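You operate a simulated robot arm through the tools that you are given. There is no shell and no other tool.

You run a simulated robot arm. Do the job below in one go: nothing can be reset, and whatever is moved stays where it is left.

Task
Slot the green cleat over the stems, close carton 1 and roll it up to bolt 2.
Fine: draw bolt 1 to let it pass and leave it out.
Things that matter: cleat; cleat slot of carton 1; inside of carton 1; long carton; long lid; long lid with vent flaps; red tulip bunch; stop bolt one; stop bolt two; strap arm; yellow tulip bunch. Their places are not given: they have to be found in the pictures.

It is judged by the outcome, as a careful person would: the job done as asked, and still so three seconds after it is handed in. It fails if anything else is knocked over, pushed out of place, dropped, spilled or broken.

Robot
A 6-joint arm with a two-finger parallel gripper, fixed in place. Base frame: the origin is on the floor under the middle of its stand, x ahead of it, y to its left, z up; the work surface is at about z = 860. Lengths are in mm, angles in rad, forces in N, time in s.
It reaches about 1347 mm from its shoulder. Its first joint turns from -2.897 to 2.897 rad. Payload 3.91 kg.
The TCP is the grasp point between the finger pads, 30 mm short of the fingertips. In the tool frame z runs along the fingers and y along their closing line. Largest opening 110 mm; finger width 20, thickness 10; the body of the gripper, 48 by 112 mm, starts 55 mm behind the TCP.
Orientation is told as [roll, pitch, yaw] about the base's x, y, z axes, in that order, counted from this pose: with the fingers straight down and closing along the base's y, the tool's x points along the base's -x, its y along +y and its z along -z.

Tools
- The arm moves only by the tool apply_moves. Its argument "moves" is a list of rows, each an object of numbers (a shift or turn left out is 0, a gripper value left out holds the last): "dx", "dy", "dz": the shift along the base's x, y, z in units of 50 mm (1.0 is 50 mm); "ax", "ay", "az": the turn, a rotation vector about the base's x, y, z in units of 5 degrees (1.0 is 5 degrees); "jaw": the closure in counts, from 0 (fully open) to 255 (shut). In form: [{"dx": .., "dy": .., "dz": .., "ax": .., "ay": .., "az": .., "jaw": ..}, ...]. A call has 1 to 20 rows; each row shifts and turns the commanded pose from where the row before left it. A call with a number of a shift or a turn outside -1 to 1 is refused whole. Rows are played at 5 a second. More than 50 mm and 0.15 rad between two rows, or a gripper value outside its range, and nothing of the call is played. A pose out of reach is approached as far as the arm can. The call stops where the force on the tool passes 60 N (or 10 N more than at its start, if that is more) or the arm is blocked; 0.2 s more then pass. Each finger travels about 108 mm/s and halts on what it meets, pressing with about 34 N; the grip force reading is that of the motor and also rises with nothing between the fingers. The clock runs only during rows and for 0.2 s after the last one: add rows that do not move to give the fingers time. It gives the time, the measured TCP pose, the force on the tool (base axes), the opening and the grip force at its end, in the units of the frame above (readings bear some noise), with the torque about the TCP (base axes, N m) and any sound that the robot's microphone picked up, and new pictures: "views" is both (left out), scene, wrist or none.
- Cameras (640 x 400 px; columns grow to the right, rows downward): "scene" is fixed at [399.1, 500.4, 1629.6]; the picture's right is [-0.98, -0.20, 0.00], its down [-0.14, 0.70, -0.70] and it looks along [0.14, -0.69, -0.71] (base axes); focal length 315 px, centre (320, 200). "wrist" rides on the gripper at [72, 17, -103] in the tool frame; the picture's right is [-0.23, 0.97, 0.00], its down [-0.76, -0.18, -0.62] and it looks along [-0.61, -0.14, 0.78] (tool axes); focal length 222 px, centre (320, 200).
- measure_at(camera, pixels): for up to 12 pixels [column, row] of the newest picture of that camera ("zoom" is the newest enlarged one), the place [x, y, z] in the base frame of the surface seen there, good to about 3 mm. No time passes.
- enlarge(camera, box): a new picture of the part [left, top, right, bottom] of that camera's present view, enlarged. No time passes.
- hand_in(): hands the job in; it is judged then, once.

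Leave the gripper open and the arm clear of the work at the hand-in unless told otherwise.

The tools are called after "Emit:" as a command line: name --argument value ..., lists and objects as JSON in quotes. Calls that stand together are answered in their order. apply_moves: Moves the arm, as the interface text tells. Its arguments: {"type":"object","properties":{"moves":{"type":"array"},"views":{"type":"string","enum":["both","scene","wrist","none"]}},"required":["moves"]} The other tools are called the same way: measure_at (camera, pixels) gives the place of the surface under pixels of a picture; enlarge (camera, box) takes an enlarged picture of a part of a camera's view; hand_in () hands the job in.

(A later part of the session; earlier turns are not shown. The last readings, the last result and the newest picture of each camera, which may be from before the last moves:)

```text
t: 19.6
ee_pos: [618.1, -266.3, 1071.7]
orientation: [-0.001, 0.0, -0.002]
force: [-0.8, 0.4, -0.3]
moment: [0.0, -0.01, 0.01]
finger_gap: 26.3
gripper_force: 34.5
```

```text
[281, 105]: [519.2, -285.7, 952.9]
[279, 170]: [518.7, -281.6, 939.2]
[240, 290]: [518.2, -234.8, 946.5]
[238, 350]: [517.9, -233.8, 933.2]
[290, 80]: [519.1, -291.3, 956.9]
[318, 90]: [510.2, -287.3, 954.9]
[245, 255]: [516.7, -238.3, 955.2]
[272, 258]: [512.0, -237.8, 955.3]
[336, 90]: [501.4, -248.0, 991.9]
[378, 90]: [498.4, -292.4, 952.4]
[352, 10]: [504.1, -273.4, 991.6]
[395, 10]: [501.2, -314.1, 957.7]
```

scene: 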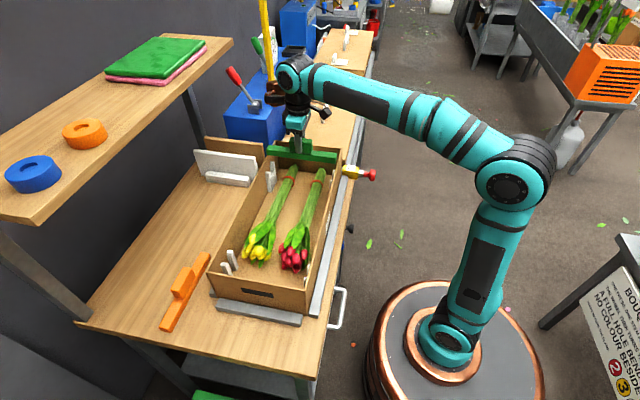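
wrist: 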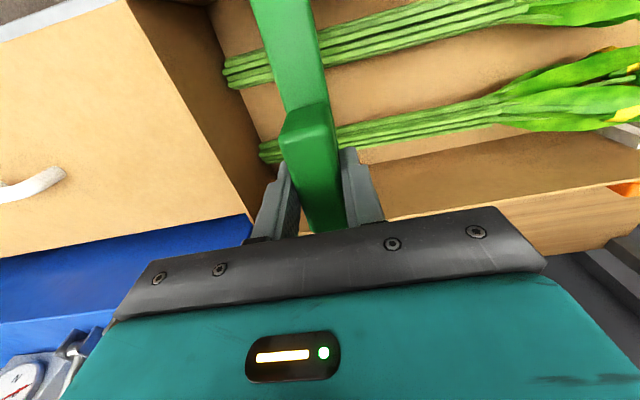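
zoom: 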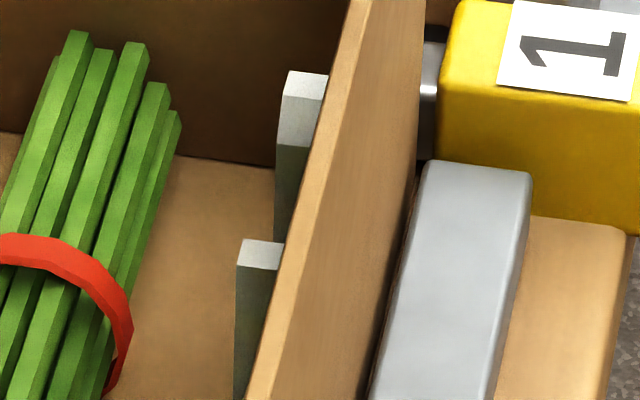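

I need a sharper measure of the bar's two ends, so I'll zoom on each end separately.

Emit:
enlarge --camera "scene" --box '[260, 140, 290, 165]'

Emit:
measure_at --camera "zoom" --pixels '[[130, 80], [140, 120], [160, 60], [135, 100], [200, 110], [150, 140], [240, 60], [125, 130], [300, 100], [180, 45], [128, 60], [122, 100]]'

Emit:
enlarge --camera "scene" --box '[320, 145, 350, 170]'

```text
16.00 times, centred on (275, 152) of scene
```

zoom: 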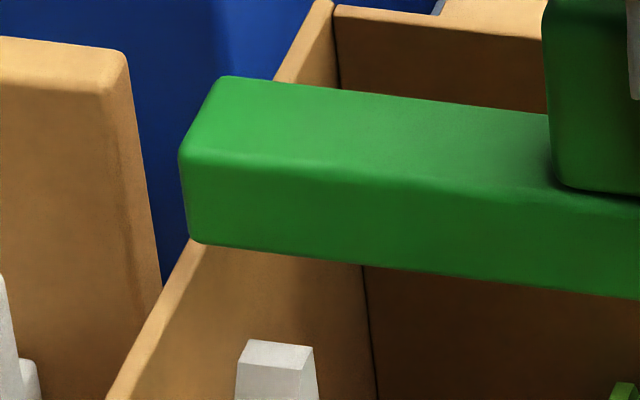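

```text
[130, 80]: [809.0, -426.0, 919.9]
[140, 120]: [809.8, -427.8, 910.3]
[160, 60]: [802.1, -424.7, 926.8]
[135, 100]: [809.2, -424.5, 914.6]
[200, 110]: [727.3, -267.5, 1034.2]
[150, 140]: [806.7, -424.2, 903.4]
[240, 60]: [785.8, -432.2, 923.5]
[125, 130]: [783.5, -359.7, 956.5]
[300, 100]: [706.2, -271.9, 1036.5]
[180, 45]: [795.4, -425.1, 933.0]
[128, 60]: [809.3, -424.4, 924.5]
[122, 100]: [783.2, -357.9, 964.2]
```

```text
16.00 times, centred on (335, 158) of scene
```

zoom: 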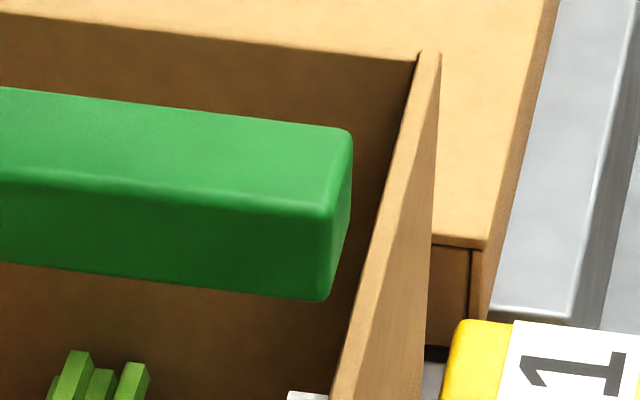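

Emit:
measure_at --camera "zoom" --pixels '[[340, 230], [346, 180], [343, 145], [325, 285], [325, 240], [320, 200], [338, 170], [300, 150], [310, 250], [420, 60], [432, 60], [345, 370]]'

Emit:
enlarge --camera "scene" --box '[260, 140, 290, 165]'

```text
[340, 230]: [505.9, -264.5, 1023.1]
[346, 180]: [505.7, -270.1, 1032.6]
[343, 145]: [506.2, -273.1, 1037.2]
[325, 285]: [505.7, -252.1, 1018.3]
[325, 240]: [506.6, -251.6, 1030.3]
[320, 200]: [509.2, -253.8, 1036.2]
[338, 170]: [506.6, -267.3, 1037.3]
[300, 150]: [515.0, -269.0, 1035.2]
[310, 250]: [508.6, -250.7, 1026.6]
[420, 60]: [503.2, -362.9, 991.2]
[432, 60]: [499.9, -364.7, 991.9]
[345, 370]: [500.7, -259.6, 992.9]
```

```text
16.00 times, centred on (275, 152) of scene
```

zoom: 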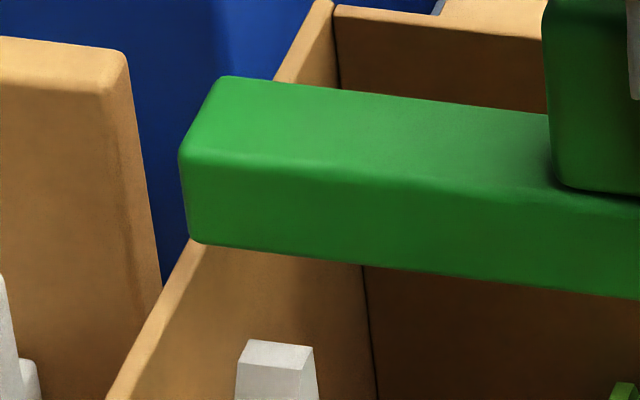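

Emit:
measure_at --camera "zoom" --pixels '[[184, 165], [184, 190], [190, 225], [192, 145], [205, 110], [222, 82], [200, 200], [240, 200], [330, 8], [328, 30], [130, 380], [115, 390]]'

```text
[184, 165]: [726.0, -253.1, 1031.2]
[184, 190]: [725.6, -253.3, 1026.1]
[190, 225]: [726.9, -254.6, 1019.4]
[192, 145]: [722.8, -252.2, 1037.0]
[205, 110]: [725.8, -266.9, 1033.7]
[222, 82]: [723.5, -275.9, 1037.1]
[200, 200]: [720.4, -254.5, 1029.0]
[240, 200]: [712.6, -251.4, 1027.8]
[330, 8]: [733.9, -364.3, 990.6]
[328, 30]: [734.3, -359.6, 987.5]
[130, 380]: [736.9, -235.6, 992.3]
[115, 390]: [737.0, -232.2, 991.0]
```

The bar spans x 505.5–726 and the inner walls are about 504.5–732, so I shift +3 mm in x. Then descend to a TCP of about 985, where the bar bottom is about 7 mm above the notch floor but between the posts.

Emit:
apply_moves --moves '[{"dx": 0.06, "dz": -0.3}, {"dz": -0.4}, {"dz": -0.4}, {"dz": -0.3}, {"dz": -0.2}, {"dz": -0.13}, {}]' --views "both"

Emit:
enlarge --camera "scene" --box '[255, 135, 350, 210]'

```text
t: 21.2
ee_pos: [621.0, -267.0, 983.8]
orientation: [0.0, -0.001, 0.0]
force: [0.5, -0.6, -0.7]
moment: [-0.02, 0.0, 0.0]
finger_gap: 26.5
gripper_force: 34.4
```

scene: 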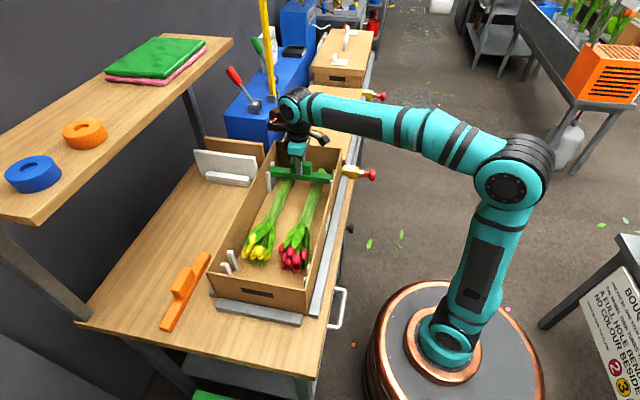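
wrist: 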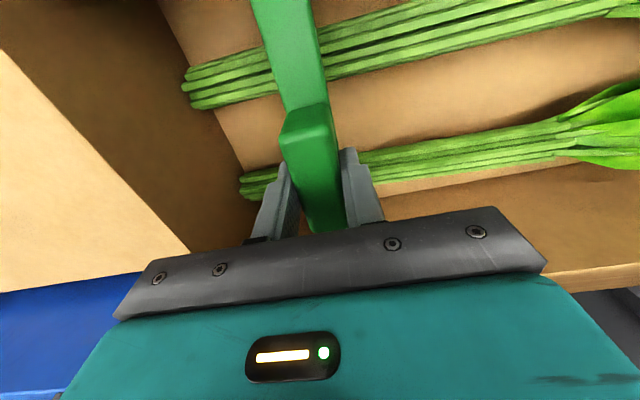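

```text
5.33 times, centred on (302, 172) of scene
```

zoom: 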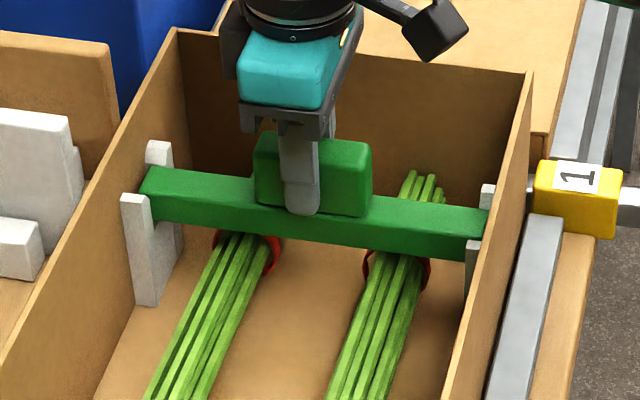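

The bar is between the posts at both ends with no contact force. Lower slowly the last few millimetres and watch the force.

Emit:
apply_moves --moves '[{"dz": -0.04}, {"dz": -0.04}, {}, {}]' --views "none"

```text
t: 22.2
ee_pos: [621.5, -267.0, 981.7]
orientation: [0.001, -0.001, 0.0]
force: [-0.2, -0.3, -1.1]
moment: [0.03, 0.01, -0.02]
finger_gap: 26.7
gripper_force: 33.5
```

No contact yet at 981.7, so two more small steps.

Emit:
apply_moves --moves '[{"dz": -0.03}, {"dz": -0.03}, {}, {}]' --views "none"

```text
t: 23.2
ee_pos: [621.8, -265.6, 978.1]
orientation: [-0.001, -0.001, 0.001]
force: [1.9, -0.7, 9.8]
moment: [-0.05, 0.3, 0.03]
finger_gap: 26.3
gripper_force: 33.6
```

Seated (about 10 N upward contact). Release by opening the jaw to about 60 mm, then rise straight up.

Emit:
apply_moves --moves '[{"jaw": 116}, {}, {}, {"dz": 0.3}, {"dz": 0.7}, {"dz": 1}, {"dz": 1}, {}]' --views "both"

Emit:
enlarge --camera "scene" --box '[255, 135, 350, 210]'

```text
t: 25.0
ee_pos: [621.5, -266.0, 1127.8]
orientation: [-0.002, 0.0, 0.0]
force: [0.1, -0.3, -0.6]
moment: [0.01, -0.01, 0.05]
finger_gap: 59.9
gripper_force: 0.0
```

scene: 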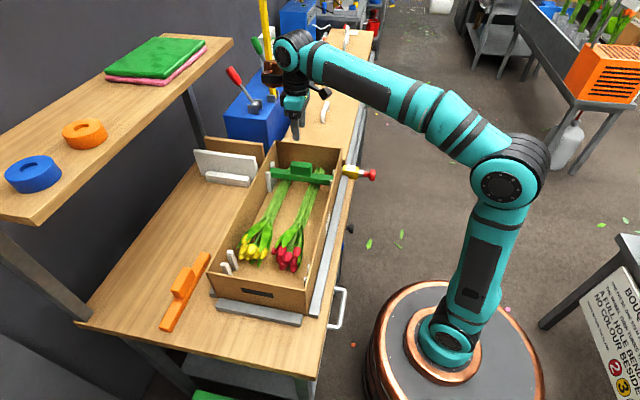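
wrist: 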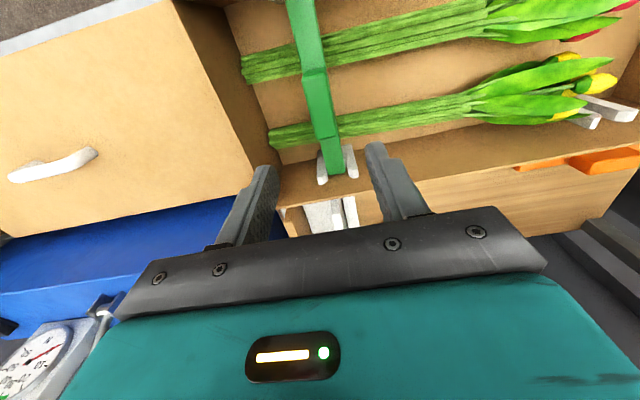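

```text
5.33 times, centred on (302, 172) of scene
```

zoom: 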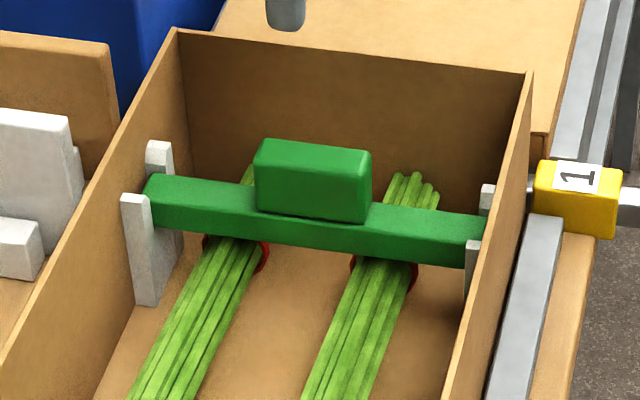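

The cleat sits in both clips. I'll check its height and block top for lid clearance.

Emit:
measure_at --camera "zoom" --pixels '[[160, 188], [200, 195], [440, 225], [470, 230], [300, 155], [350, 160], [150, 215], [480, 255], [520, 85], [175, 40], [300, 210], [420, 200]]'

Emit:
measure_at --camera "scene" --pixels '[[255, 250], [290, 255], [265, 230], [305, 230], [235, 268], [227, 255], [300, 288], [305, 295], [245, 245], [280, 245], [250, 258], [295, 268]]'

```text
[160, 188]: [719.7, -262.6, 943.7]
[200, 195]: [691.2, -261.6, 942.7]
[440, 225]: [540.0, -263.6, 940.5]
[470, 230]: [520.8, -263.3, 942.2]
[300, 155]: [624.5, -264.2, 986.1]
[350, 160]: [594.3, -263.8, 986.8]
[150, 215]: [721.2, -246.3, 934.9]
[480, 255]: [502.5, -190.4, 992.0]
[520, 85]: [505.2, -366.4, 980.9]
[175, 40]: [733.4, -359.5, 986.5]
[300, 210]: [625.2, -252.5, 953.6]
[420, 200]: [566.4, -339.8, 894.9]
```

```text
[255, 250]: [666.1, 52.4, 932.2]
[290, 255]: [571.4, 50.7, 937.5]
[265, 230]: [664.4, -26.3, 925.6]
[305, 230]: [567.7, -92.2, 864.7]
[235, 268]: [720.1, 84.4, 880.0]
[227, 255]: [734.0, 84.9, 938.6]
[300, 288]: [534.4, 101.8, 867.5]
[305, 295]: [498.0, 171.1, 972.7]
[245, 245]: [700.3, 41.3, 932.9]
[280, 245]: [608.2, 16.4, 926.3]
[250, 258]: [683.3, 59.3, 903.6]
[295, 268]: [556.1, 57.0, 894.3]
```

Seated level (bar top ≈ 942, block top ≈ 985, rim ≈ 988). Next is the lid. I'll check its skirt depth and handle cross-section.

Emit:
enlarge --camera "scene" --box '[325, 135, 375, 175]'

Emit:
measure_at --camera "zoom" --pixels '[[250, 180], [255, 215], [255, 240], [240, 195], [275, 195], [268, 230], [300, 205], [340, 230], [290, 120], [330, 100], [180, 130], [380, 240]]'

Emit:
enlarge --camera "scene" --box '[300, 80, 350, 140]'

```text
10.00 times, centred on (350, 155) of scene
```

zoom: 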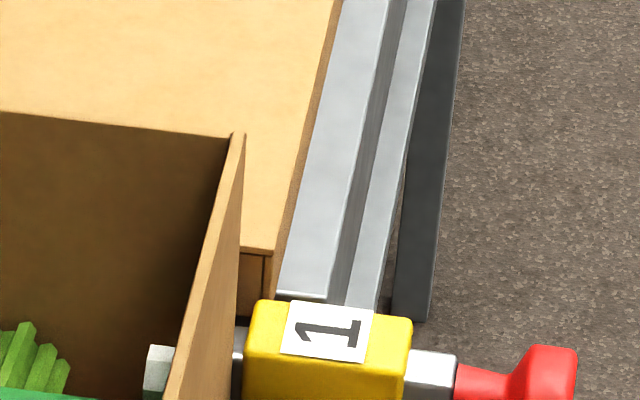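

```text
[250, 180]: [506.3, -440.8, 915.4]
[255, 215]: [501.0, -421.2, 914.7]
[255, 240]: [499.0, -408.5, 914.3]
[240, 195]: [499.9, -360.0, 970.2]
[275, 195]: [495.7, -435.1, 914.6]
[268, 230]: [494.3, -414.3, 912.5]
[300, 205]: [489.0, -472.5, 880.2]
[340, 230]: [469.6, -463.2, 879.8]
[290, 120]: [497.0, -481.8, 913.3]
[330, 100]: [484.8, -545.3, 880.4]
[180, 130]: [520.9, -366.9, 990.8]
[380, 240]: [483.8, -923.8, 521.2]
```

```text
6.67 times, centred on (325, 110) of scene
```

zoom: 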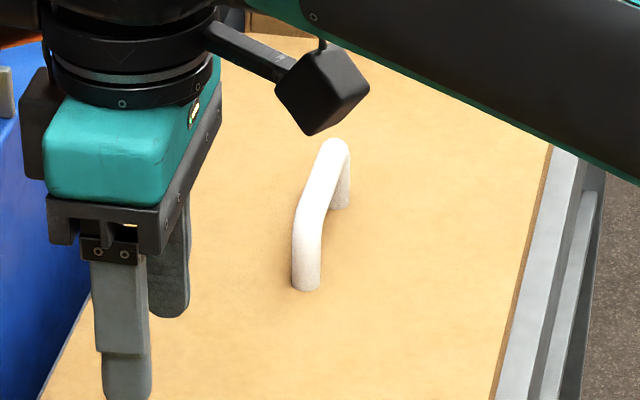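

The handle is a tube about 15 mm thick running along y. I'll move to above it at (615, −678, 1010), turning +90° along the way so the jaw closes along x.

Emit:
apply_moves --moves '[{"dy": -0.458, "dz": -0.131, "az": 1, "dx": -0.007}, {"dy": -0.458, "dz": -0.131, "az": 1, "dx": -0.007}, {"dy": -0.458, "dz": -0.131, "az": 1, "dx": -0.007}, {"dy": -0.458, "dz": -0.131, "az": 1, "dx": -0.007}, {"dy": -0.458, "dz": -0.131, "az": 1, "dx": -0.007}, {"dy": -0.458, "dz": -0.131, "az": 1, "dx": -0.007}, {"dy": -0.458, "dz": -0.131, "az": 1, "dx": -0.007}, {"dy": -0.458, "dz": -0.131, "az": 1, "dx": -0.007}, {"dy": -0.458, "dz": -0.131, "az": 1, "dx": -0.007}, {"dy": -0.458, "dz": -0.131, "az": 1, "dx": -0.007}, {"dy": -0.458, "dz": -0.131, "az": 1, "dx": -0.007}, {"dy": -0.458, "dz": -0.131, "az": 1, "dx": -0.007}, {"dy": -0.458, "dz": -0.131, "az": 1, "dx": -0.007}, {"dy": -0.458, "dz": -0.131, "az": 1, "dx": -0.007}, {"dy": -0.458, "dz": -0.131, "az": 1, "dx": -0.007}, {"dy": -0.458, "dz": -0.131, "az": 1, "dx": -0.007}, {"dy": -0.458, "dz": -0.131, "az": 1, "dx": -0.007}, {"dy": -0.458, "dz": -0.131, "az": 1, "dx": -0.007}, {}]' --views "both"

```text
t: 29.0
ee_pos: [614.5, -678.8, 1009.1]
orientation: [0.0, -0.001, 1.572]
force: [0.3, 0.4, 0.2]
moment: [-0.04, 0.03, 0.01]
finger_gap: 59.9
gripper_force: 0.0
```

scene: 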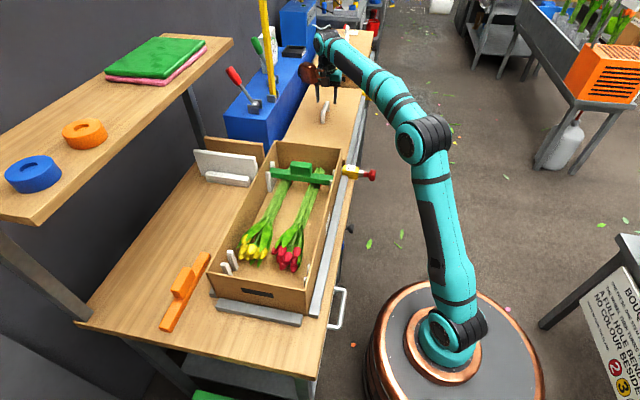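
wrist: 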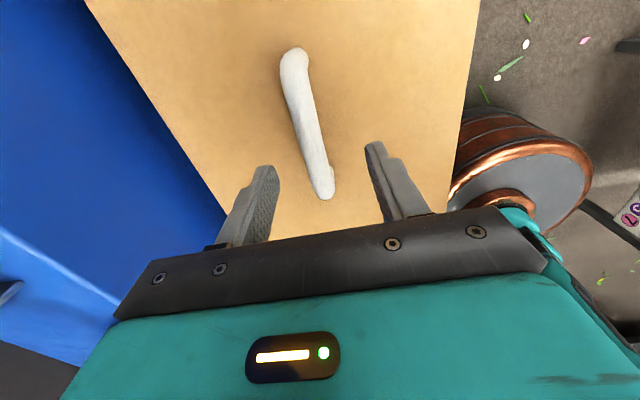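

The handle appears between the fingers. I'll measure it to check centring.

Emit:
measure_at --camera "wrist" --pixels '[[305, 115], [293, 55], [318, 170], [325, 192], [298, 120], [313, 118], [300, 90], [312, 145], [240, 100], [420, 100], [360, 30], [292, 72]]'

```text
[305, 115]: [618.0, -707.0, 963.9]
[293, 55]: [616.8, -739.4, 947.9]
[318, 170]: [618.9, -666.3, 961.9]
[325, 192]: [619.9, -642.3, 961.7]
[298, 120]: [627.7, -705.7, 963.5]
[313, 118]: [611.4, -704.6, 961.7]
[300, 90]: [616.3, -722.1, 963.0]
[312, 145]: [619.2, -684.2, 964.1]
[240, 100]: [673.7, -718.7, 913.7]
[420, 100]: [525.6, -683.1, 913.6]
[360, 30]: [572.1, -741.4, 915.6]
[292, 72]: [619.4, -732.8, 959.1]
```

Handle centre x ≈ 618.5, y ≈ −681, top z ≈ 963. Shift +4 mm in x, lower to TCP ≈ 951 (tips 7 mm above the lid), and close.

Emit:
apply_moves --moves '[{"dx": 0.08, "dy": -0.04, "dz": -0.3}, {"dz": -0.4}, {"dz": -0.3}, {"dz": -0.15}, {}, {"jaw": 255}, {}, {}, {}]' --views "both"

```text
t: 31.0
ee_pos: [619.3, -681.2, 951.6]
orientation: [0.0, -0.004, 1.572]
force: [0.1, 0.9, 0.3]
moment: [-0.02, 0.01, 0.02]
finger_gap: 16.9
gripper_force: 33.9
```

scene: 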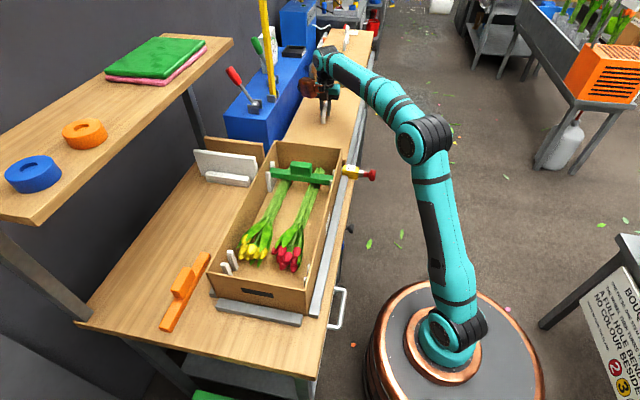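
wrist: 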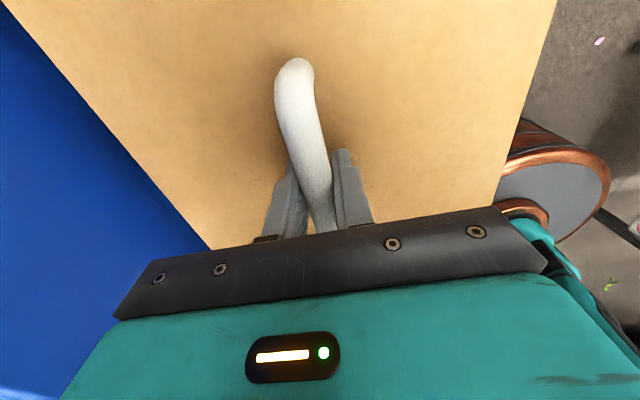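

Gripped at 16.9 mm. Lift slowly about 30 mm and check the weight and that only the lid comes up.

Emit:
apply_moves --moves '[{"dz": 0.15}, {"dz": 0.2}, {"dz": 0.25}, {}]' --views "both"

Emit:
enlarge --camera "scene" --box '[250, 40, 390, 190]'

```text
t: 32.0
ee_pos: [617.5, -679.8, 982.0]
orientation: [0.0, -0.003, 1.57]
force: [-0.1, 0.1, -2.2]
moment: [0.01, 0.0, -0.01]
finger_gap: 17.1
gripper_force: 33.8
```

scene: 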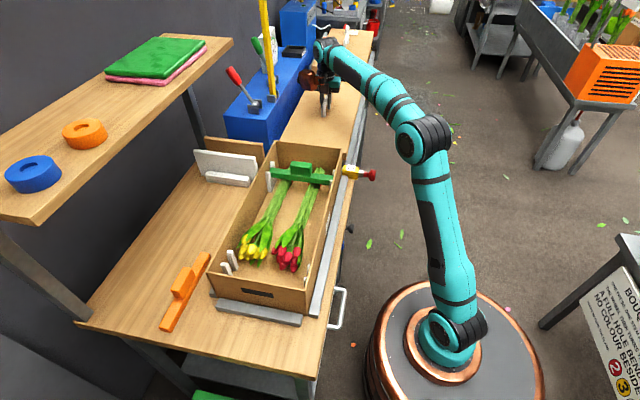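
wrist: 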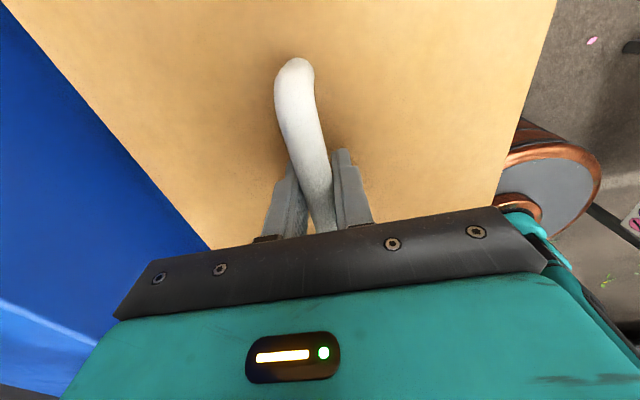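

```text
2.67 times, centred on (320, 115) of scene
```

zoom: 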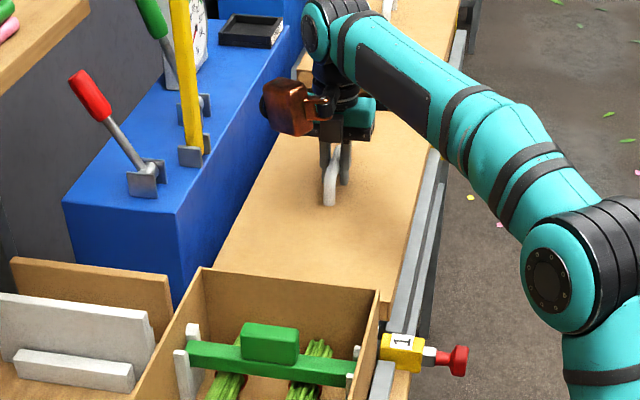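

Only about 2 N, so it's a light lid, balanced. Continue lifting, drifting slightly −x and +y to stay in reach.

Emit:
apply_moves --moves '[{"dz": 0.5}, {"dz": 0.5}, {"dz": 0.5, "dx": -0.2}, {"dz": 0.5, "dx": -0.2}, {"dz": 0.4, "dx": -0.2}, {}]' --views "both"

```text
t: 33.4
ee_pos: [588.6, -681.1, 1103.1]
orientation: [-0.001, -0.001, 1.57]
force: [-0.3, 0.7, -2.4]
moment: [0.03, 0.01, -0.02]
finger_gap: 16.9
gripper_force: 34.5
```

scene: 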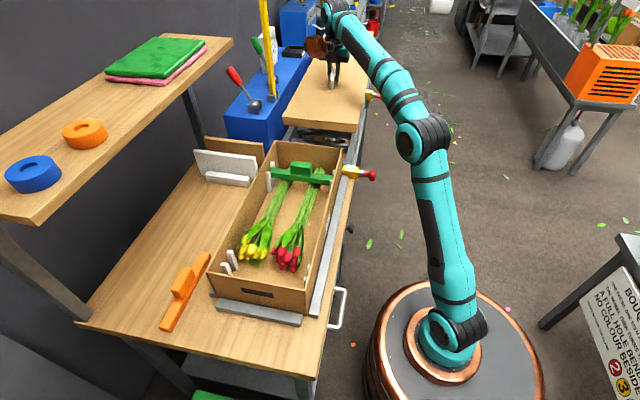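
wrist: 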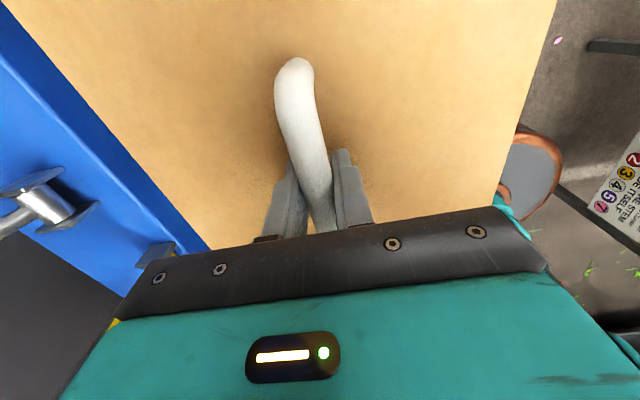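

The lid is up, and something like rollers is visible beneath at (320,140). Zoom to see the lid's lower edge and the track.

Emit:
enlarge --camera "scene" --box '[260, 70, 390, 190]'

Emit:
measure_at --camera "zoom" --pixels '[[210, 205], [210, 218], [310, 222], [310, 238], [395, 225], [395, 240], [250, 200], [330, 212], [290, 255], [330, 265], [260, 250], [215, 225]]'

```text
3.33 times, centred on (325, 130) of scene
```

zoom: 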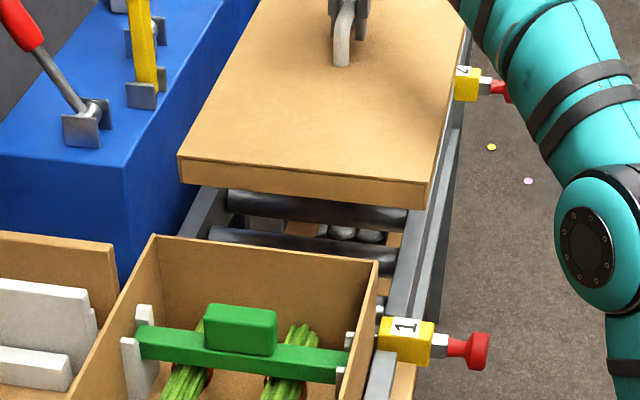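

```text
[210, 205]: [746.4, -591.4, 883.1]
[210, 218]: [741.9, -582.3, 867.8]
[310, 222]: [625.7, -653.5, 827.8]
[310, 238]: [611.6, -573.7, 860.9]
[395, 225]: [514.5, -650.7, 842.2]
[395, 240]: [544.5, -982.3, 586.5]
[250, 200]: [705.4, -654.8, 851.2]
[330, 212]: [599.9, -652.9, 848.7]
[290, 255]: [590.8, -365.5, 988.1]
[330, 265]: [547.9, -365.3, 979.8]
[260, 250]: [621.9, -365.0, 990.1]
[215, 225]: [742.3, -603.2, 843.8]
```

There are rollers beyond bolt 1. Now measure the lid's skirt edges at its near end.

Emit:
measure_at --camera "zoom" --pixels '[[182, 160], [182, 180], [427, 186], [427, 206], [300, 173], [300, 192], [300, 168], [240, 165], [200, 155], [410, 178], [455, 60], [240, 184]]'

```text
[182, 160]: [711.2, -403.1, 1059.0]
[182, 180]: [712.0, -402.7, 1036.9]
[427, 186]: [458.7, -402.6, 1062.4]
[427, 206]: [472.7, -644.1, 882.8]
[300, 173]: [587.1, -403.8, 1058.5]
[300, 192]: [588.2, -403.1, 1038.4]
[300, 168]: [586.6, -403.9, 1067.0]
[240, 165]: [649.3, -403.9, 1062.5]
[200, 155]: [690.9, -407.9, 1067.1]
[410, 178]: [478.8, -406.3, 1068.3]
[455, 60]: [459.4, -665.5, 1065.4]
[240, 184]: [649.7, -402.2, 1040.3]
```

Skirt depth ≈ 32 (top 1067, bottom ≈ 1034), and its +y end is at TCP+278. Carry it at this height to above carton 1, centre about (618, −97).

Emit:
apply_moves --moves '[{"dy": 0.5, "dx": 0.02}, {"dy": 0.7, "dx": 0.03}, {"dy": 0.75, "dx": 0.04}, {"dy": 0.75, "dx": 0.04}, {"dy": 0.75, "dx": 0.04}, {"dy": 0.75, "dx": 0.04}, {"dy": 0.75, "dx": 0.04}, {"dy": 0.75, "dx": 0.04}, {"dy": 0.75, "dx": 0.04}, {"dy": 0.75, "dx": 0.04}, {"dy": 0.75, "dx": 0.04}, {"dy": 0.75, "dx": 0.04}, {"dy": 0.75, "dx": 0.04}, {"dy": 0.75, "dx": 0.04}, {"dy": 0.75, "dx": 0.04}, {"dy": 0.6, "dx": 0.03}, {"dy": 0.11, "dx": 0.02}, {}]' --views "both"

```text
t: 37.2
ee_pos: [620.5, -96.9, 1100.8]
orientation: [0.0, -0.004, 1.571]
force: [-0.1, 0.4, -2.9]
moment: [-0.01, 0.05, 0.01]
finger_gap: 17.2
gripper_force: 34.1
```

scene: 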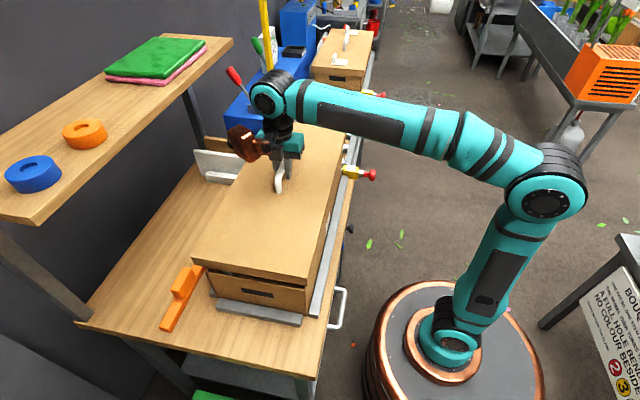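
wrist: 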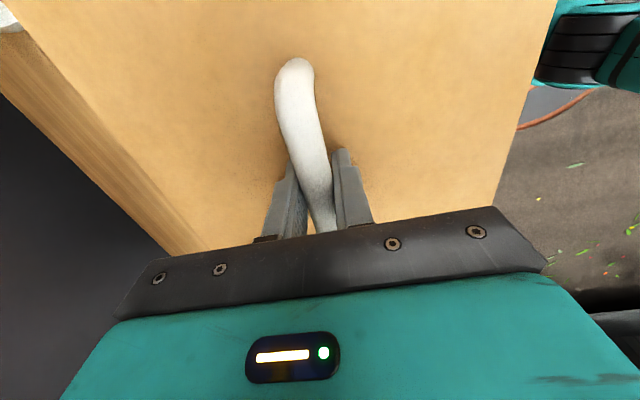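

The lid is over the carton. I'll zoom on its near end and the carton's near end to measure alignment.

Emit:
enlarge --camera "scene" --box '[180, 240, 340, 330]'

```text
4.00 times, centred on (260, 285) of scene
```

zoom: 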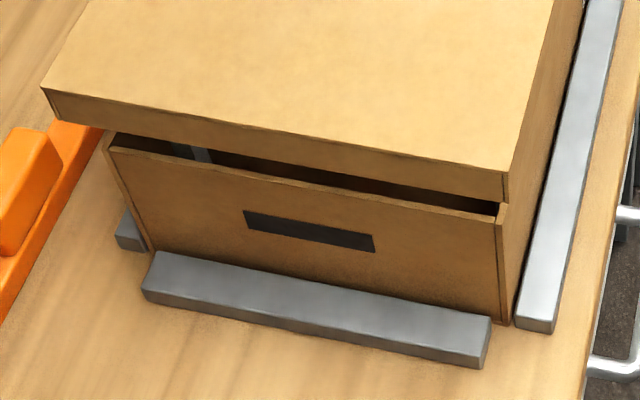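

Emit:
measure_at --camera "zoom" --pixels '[[48, 100], [54, 115], [505, 180], [503, 196], [280, 140], [280, 155], [112, 152], [498, 215], [300, 185], [115, 160], [503, 240], [125, 200]]'

Emit:
measure_at --camera "zoom" --pixels '[[45, 90], [510, 168], [540, 60], [565, 60], [520, 260], [575, 30], [108, 170], [140, 230], [507, 290], [300, 200], [300, 265], [60, 60]]'

```text
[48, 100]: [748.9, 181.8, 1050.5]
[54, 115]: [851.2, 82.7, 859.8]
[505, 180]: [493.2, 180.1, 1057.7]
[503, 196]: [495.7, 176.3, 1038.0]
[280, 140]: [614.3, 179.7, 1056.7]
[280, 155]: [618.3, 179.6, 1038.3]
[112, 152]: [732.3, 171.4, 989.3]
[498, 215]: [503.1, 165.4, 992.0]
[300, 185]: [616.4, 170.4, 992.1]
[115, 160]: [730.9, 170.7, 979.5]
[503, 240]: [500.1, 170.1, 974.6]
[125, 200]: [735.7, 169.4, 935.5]
```

```text
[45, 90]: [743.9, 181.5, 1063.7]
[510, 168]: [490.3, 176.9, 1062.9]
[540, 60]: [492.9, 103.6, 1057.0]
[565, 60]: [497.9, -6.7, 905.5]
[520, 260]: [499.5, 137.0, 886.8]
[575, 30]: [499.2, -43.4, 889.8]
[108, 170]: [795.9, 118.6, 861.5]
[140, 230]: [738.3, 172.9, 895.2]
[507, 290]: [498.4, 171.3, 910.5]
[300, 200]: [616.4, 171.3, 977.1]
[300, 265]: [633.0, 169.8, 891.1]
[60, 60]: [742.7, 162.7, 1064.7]
```

Lid overhang: near end 9 mm, far end 8.5 mm, sides about 7.5 / 8.5 mm, so it's well centred. Lower to just past where the skirt passes the rim and check forces.

Emit:
apply_moves --moves '[{"dz": -0.4}, {"dz": -0.3}, {"dz": -0.15}, {"dz": -0.1}, {}, {}]' --views "scene"

Emit:
enlarge --camera "scene" --box '[180, 240, 340, 330]'

```text
t: 38.6
ee_pos: [619.1, -97.5, 1054.6]
orientation: [0.0, -0.002, 1.571]
force: [0.3, -0.5, -2.1]
moment: [0.02, 0.01, -0.02]
finger_gap: 17.3
gripper_force: 34.0
```

scene: 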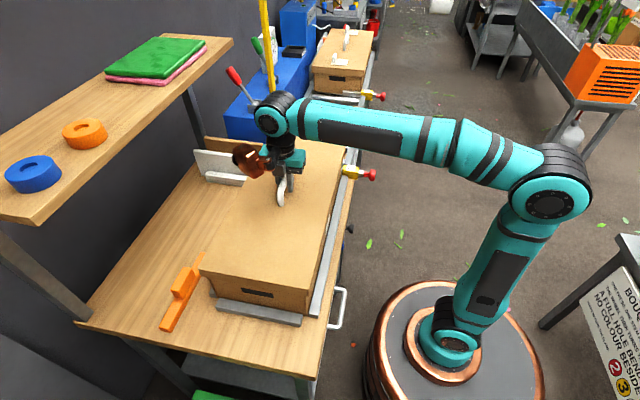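

```text
4.00 times, centred on (260, 285) of scene
```

zoom: 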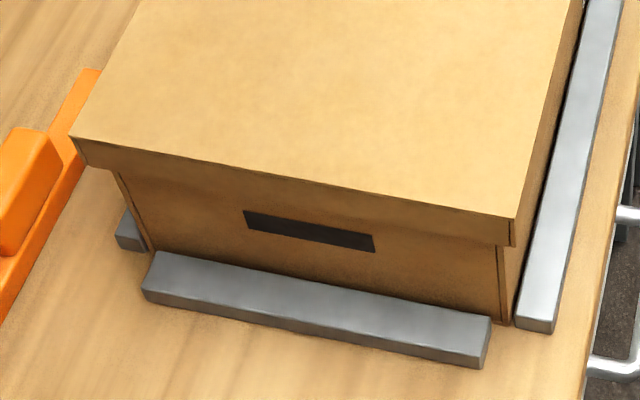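

No contact, and the skirt has started to pass over the rim cleanly. Continue lowering to about 1035.

Emit:
apply_moves --moves '[{"dz": -0.1}, {"dz": -0.1}, {"dz": -0.1}, {"dz": -0.08}, {}, {}]' --views "none"

```text
t: 40.0
ee_pos: [619.9, -96.4, 1034.6]
orientation: [0.0, -0.002, 1.571]
force: [-0.6, 0.0, -1.4]
moment: [0.02, 0.02, -0.01]
finger_gap: 16.9
gripper_force: 33.9
```

Still free at 1034.6. A few more millimetres in small steps until it rests.

Emit:
apply_moves --moves '[{"dz": -0.04}, {"dz": -0.04}, {}, {}]' --views "none"

```text
t: 41.0
ee_pos: [618.4, -96.4, 1029.8]
orientation: [-0.002, -0.002, 1.571]
force: [6.1, -0.2, 14.0]
moment: [-0.02, 0.05, -0.02]
finger_gap: 17.2
gripper_force: 34.4
```

Contact at about 14 N, so the lid is seated. Release and rise.

Emit:
apply_moves --moves '[{"jaw": 116}, {}, {}, {"dz": 0.3}, {"dz": 0.7}, {"dz": 0.8}, {}]' --views "both"

Emit:
enlarge --camera "scene" --box '[180, 120, 390, 330]'

```text
t: 42.6
ee_pos: [617.7, -95.8, 1122.7]
orientation: [0.002, -0.002, 1.571]
force: [0.6, 0.1, -0.4]
moment: [-0.04, 0.03, 0.02]
finger_gap: 60.1
gripper_force: 0.1
```

scene: 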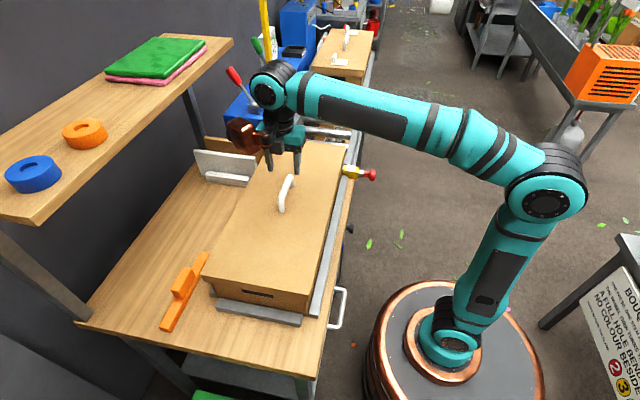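
wrist: 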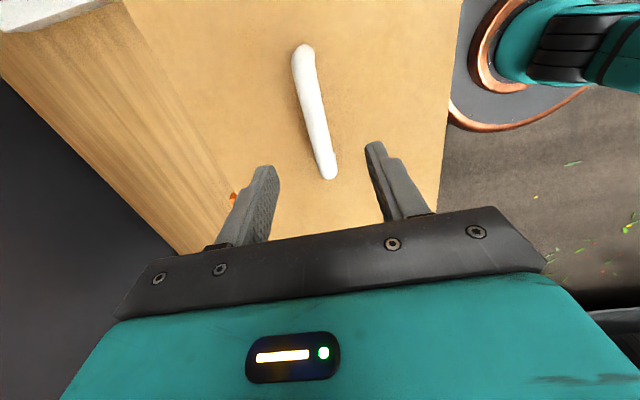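

```text
1.90 times, centred on (285, 225) of scene
```

zoom: 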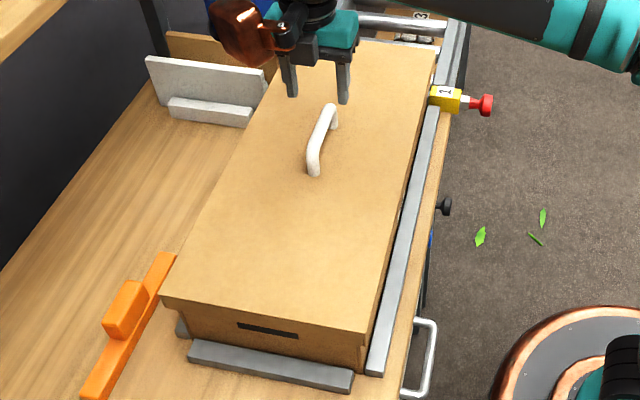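

The lid is on. I'll verify it's level at the corners and check the orange cleat's clearance.

Emit:
measure_at --camera "zoom" --pixels '[[175, 295], [360, 328], [425, 60], [300, 215], [385, 180], [260, 130], [170, 260], [115, 320], [100, 395], [345, 60], [320, 150], [250, 200]]'

Emit:
enlarge --camera "scene" --box '[335, 155, 395, 195]'

```text
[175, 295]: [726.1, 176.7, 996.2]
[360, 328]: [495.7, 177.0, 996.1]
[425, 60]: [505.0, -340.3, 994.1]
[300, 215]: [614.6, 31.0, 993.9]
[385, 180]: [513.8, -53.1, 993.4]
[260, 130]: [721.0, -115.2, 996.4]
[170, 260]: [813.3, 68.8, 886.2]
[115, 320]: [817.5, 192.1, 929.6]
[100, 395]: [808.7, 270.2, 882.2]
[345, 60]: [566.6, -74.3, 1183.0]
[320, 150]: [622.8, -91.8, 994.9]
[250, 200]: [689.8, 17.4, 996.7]
```

```text
10.00 times, centred on (365, 175) of scene
```

zoom: 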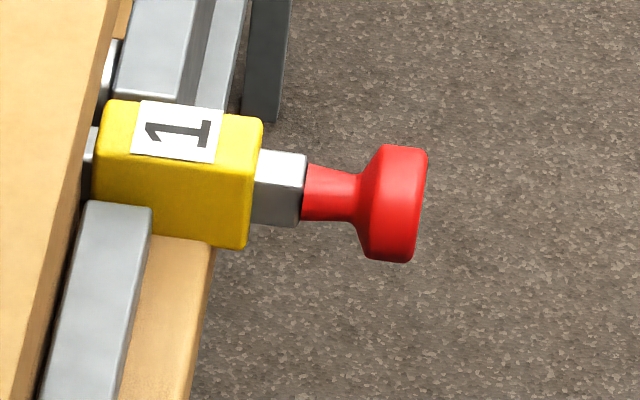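

The lid is flat at z ≈ 995. Now bolt 1: measure the square bar, red neck and knob head.

Emit:
measure_at --camera "zoom" --pixels '[[280, 170], [290, 210], [310, 190], [345, 190], [360, 190], [385, 200], [405, 180], [400, 155], [390, 250], [420, 200], [170, 190], [200, 230]]'

```text
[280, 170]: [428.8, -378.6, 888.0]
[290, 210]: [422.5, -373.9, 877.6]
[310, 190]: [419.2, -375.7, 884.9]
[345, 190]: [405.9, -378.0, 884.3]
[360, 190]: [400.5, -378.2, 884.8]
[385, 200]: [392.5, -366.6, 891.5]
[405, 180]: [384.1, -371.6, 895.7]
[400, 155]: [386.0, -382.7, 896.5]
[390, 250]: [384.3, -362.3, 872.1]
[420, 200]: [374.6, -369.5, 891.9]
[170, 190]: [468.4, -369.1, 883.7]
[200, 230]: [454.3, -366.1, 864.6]
```

Bolt axis is at y ≈ −378, z ≈ 880; the knob head spans x 374–398, diameter ≈ 30, with the neck at x 399–419. I'll move to above the knob at (386, −378, 1050), turning back to closing along y, with a slight tilt so the gripper leans away from the carton.

Emit:
apply_moves --moves '[{"dx": -0.258, "dy": -0.314, "dz": -0.08, "az": -1}, {"dx": -0.258, "dy": -0.314, "dz": -0.08, "az": -1}, {"dx": -0.258, "dy": -0.314, "dz": -0.08, "az": -1}, {"dx": -0.258, "dy": -0.314, "dz": -0.08, "az": -1}, {"dx": -0.258, "dy": -0.314, "dz": -0.08, "az": -1}, {"dx": -0.258, "dy": -0.314, "dz": -0.08, "az": -1}, {"dx": -0.258, "dy": -0.314, "dz": -0.08, "az": -1}, {"dx": -0.258, "dy": -0.314, "dz": -0.08, "az": -1}, {"dx": -0.258, "dy": -0.314, "dz": -0.08, "az": -1}, {"dx": -0.258, "dy": -0.314, "dz": -0.08, "az": -1}, {"dx": -0.258, "dy": -0.314, "dz": -0.08, "az": -1}, {"dx": -0.258, "dy": -0.314, "dz": -0.08, "az": -1}, {"dx": -0.258, "dy": -0.314, "dz": -0.08, "az": -1}, {"dx": -0.258, "dy": -0.314, "dz": -0.08, "az": -1}, {"dx": -0.258, "dy": -0.314, "dz": -0.08, "az": -1}, {"dx": -0.258, "dy": -0.314, "dz": -0.08, "az": -1}, {"dx": -0.258, "dy": -0.314, "dz": -0.08, "az": -1}, {"dx": -0.258, "dy": -0.314, "dz": -0.08, "az": -1}, {}, {}]' --views "both"

```text
t: 46.8
ee_pos: [386.2, -381.5, 1051.1]
orientation: [0.001, -0.001, 0.001]
force: [-0.4, -0.2, 0.0]
moment: [-0.01, -0.01, -0.01]
finger_gap: 60.0
gripper_force: 0.1
```

scene: 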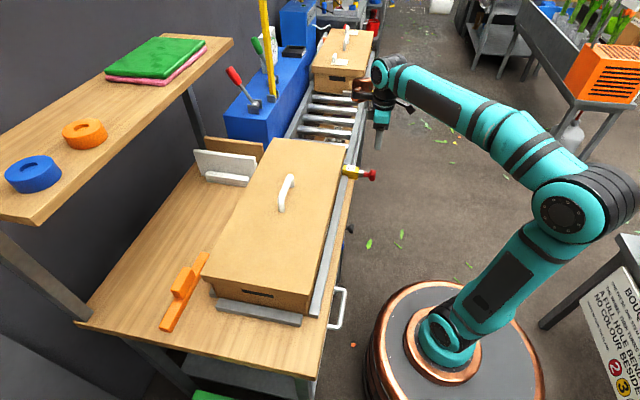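
wrist: 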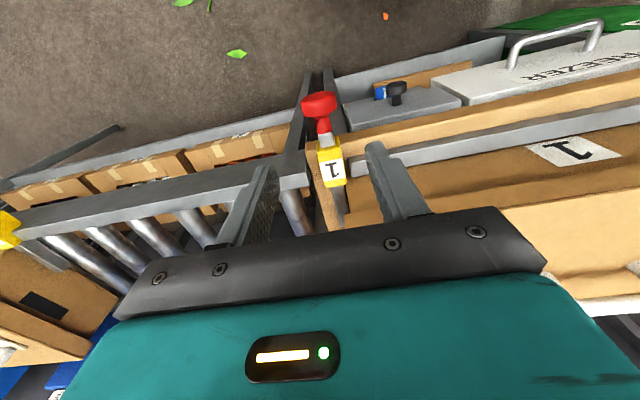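

I'll zoom the wrist view around the bolt to check what is beside and below the knob.

Emit:
enlarge --camera "wrist" --box '[250, 60, 410, 230]'

Emit:
measure_at --camera "zoom" --pixels '[[275, 105], [290, 90], [260, 100], [280, 150], [285, 130], [295, 185], [240, 150], [245, 250], [300, 60], [350, 130], [370, 120], [310, 250]]'

```text
2.35 times, centred on (330, 145) of wrist
```

zoom: 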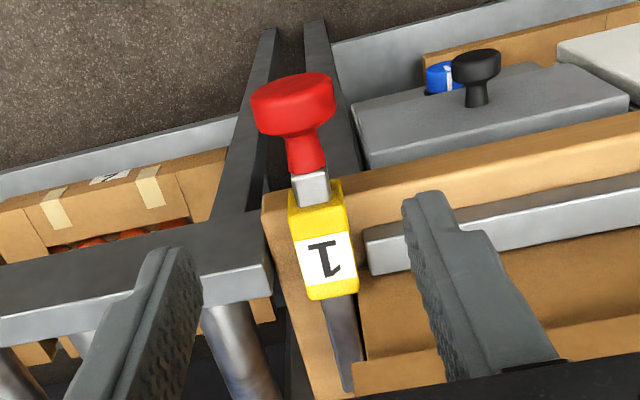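

```text
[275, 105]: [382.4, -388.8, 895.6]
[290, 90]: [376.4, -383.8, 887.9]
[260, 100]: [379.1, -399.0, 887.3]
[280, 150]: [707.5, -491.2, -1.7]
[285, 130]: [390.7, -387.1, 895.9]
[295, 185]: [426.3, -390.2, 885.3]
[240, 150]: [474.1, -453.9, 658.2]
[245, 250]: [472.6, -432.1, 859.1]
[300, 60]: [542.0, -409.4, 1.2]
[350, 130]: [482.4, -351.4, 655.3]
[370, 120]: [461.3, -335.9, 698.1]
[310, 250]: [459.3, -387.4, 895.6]
```

Emit:
measure_at --camera "zoom" --pixels '[[328, 95], [332, 105], [256, 100], [293, 100], [310, 125], [320, 130], [295, 180], [325, 175], [310, 180], [300, 120], [340, 350], [345, 385]]'

```text
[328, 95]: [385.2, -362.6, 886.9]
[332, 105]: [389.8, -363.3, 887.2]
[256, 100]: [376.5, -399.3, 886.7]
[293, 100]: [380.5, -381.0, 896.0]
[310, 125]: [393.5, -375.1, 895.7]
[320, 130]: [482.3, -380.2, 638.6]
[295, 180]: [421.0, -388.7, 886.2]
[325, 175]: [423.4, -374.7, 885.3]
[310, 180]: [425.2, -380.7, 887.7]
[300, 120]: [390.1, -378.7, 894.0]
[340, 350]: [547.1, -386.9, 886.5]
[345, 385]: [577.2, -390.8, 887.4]
```

The knob head is centred at y ≈ −381, z ≈ 878, diameter ≈ 36, x 374–397, and the rod extends in to x ≈ 585. Tilt −15° about y (top leaning toward −x), then descend around the knob.

Emit:
apply_moves --moves '[{"ay": -1}, {"ay": -1}, {"ay": -1}, {"dz": -0.8}, {"dz": -0.8}, {"dz": -0.8}, {"dz": -0.6}, {"dz": -0.42}, {}]' --views "both"

```text
t: 48.8
ee_pos: [386.7, -380.6, 878.4]
orientation: [-0.001, -0.264, 0.001]
force: [-0.8, -0.2, 0.2]
moment: [-0.01, -0.01, -0.03]
finger_gap: 60.2
gripper_force: 0.0
```

scene: 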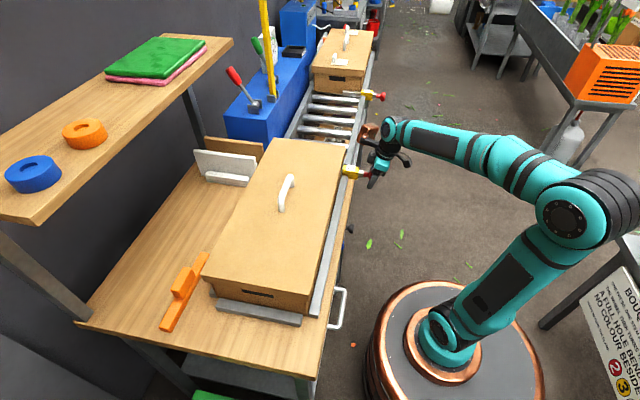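
wrist: 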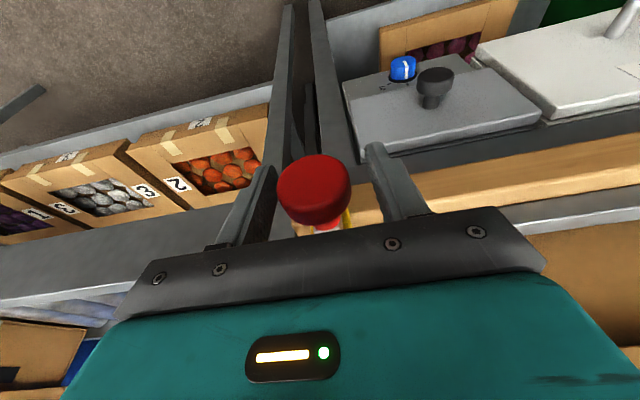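

The knob is between the fingers. Close on it.

Emit:
apply_moves --moves '[{"jaw": 255}, {}, {}, {}]' --views "wrist"

```text
t: 49.6
ee_pos: [387.7, -382.7, 878.7]
orientation: [-0.005, -0.265, 0.003]
force: [-6.6, -56.1, -12.6]
moment: [-0.12, 0.21, -0.53]
finger_gap: 41.5
gripper_force: 44.9
stopped in row 4: the force on the tool passed its limit at 62 N (the readings are from after the stop); the commanded pose is now the measured one
```

wrist: 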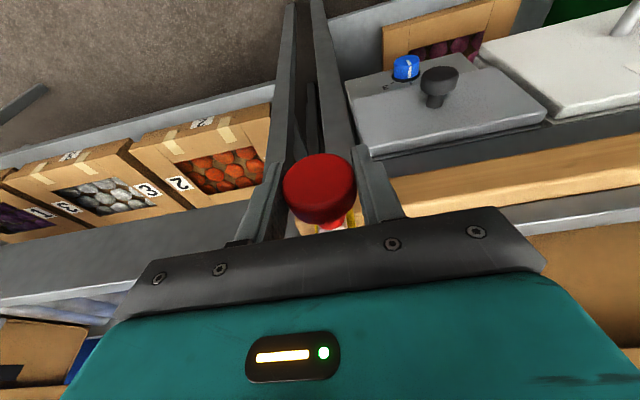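

One finger met the knob first (−y force 56 N), so the centring is off. Hold still a moment and read again.

Emit:
apply_moves --moves '[{"dy": -0.02}, {}, {}]' --views "wrist"

Emit:
enlarge --camera "wrist" --box '[240, 130, 400, 240]'

```text
t: 50.4
ee_pos: [387.2, -383.2, 877.8]
orientation: [-0.001, -0.262, -0.001]
force: [-7.6, -52.4, -14.4]
moment: [-0.1, 0.26, -0.41]
finger_gap: 41.5
gripper_force: 45.2
```

wrist: 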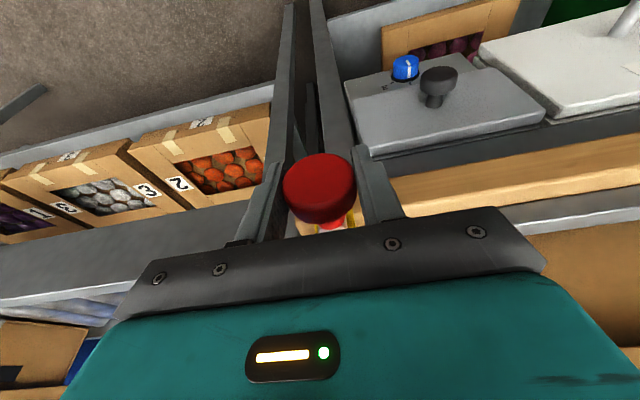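

```text
3.64 times, centred on (320, 185) of wrist
```

zoom: 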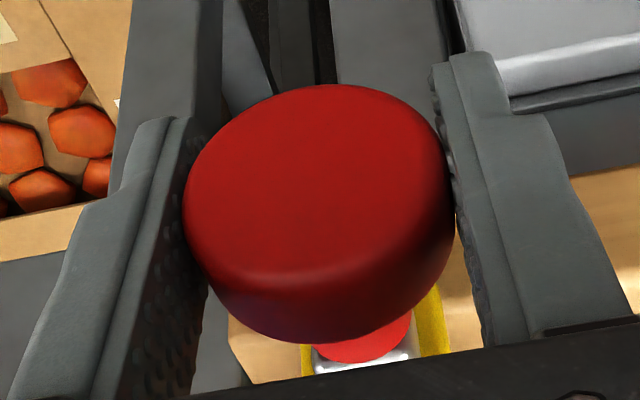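

The environment is pushing the tool toward −y, so I'll ease that way a few millimetres and watch the force.

Emit:
apply_moves --moves '[{"dy": -0.03}, {"dy": -0.03}, {}]' --views "none"

```text
t: 51.2
ee_pos: [387.5, -382.3, 878.1]
orientation: [0.0, -0.264, 0.002]
force: [-21.1, 11.4, -7.8]
moment: [0.23, -0.22, 0.43]
finger_gap: 41.4
gripper_force: 45.2
```

Now nearly balanced and clamped on the knob (41.4 mm). Pull the bolt toward −x gently, 20 mm first.

Emit:
apply_moves --moves '[{"dx": -0.1, "dy": 0.01}, {"dx": -0.15}, {"dx": -0.15}, {}]' --views "both"

```text
t: 52.2
ee_pos: [367.1, -384.6, 877.4]
orientation: [-0.004, -0.262, 0.002]
force: [-2.2, 27.1, -12.7]
moment: [0.13, -0.22, -0.11]
finger_gap: 41.6
gripper_force: 45.1
```

scene: 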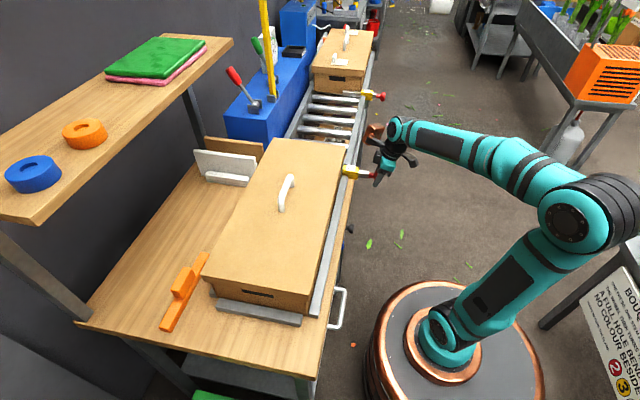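
wrist: 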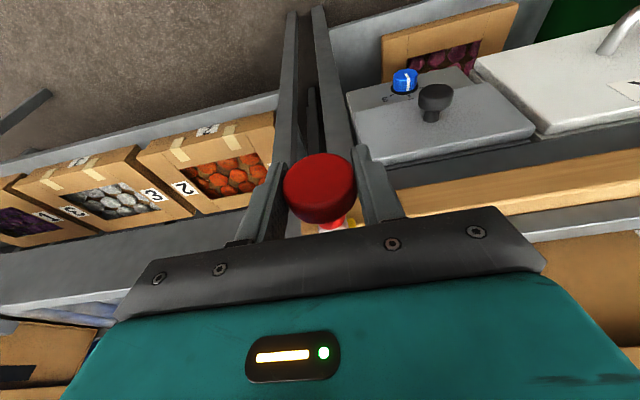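

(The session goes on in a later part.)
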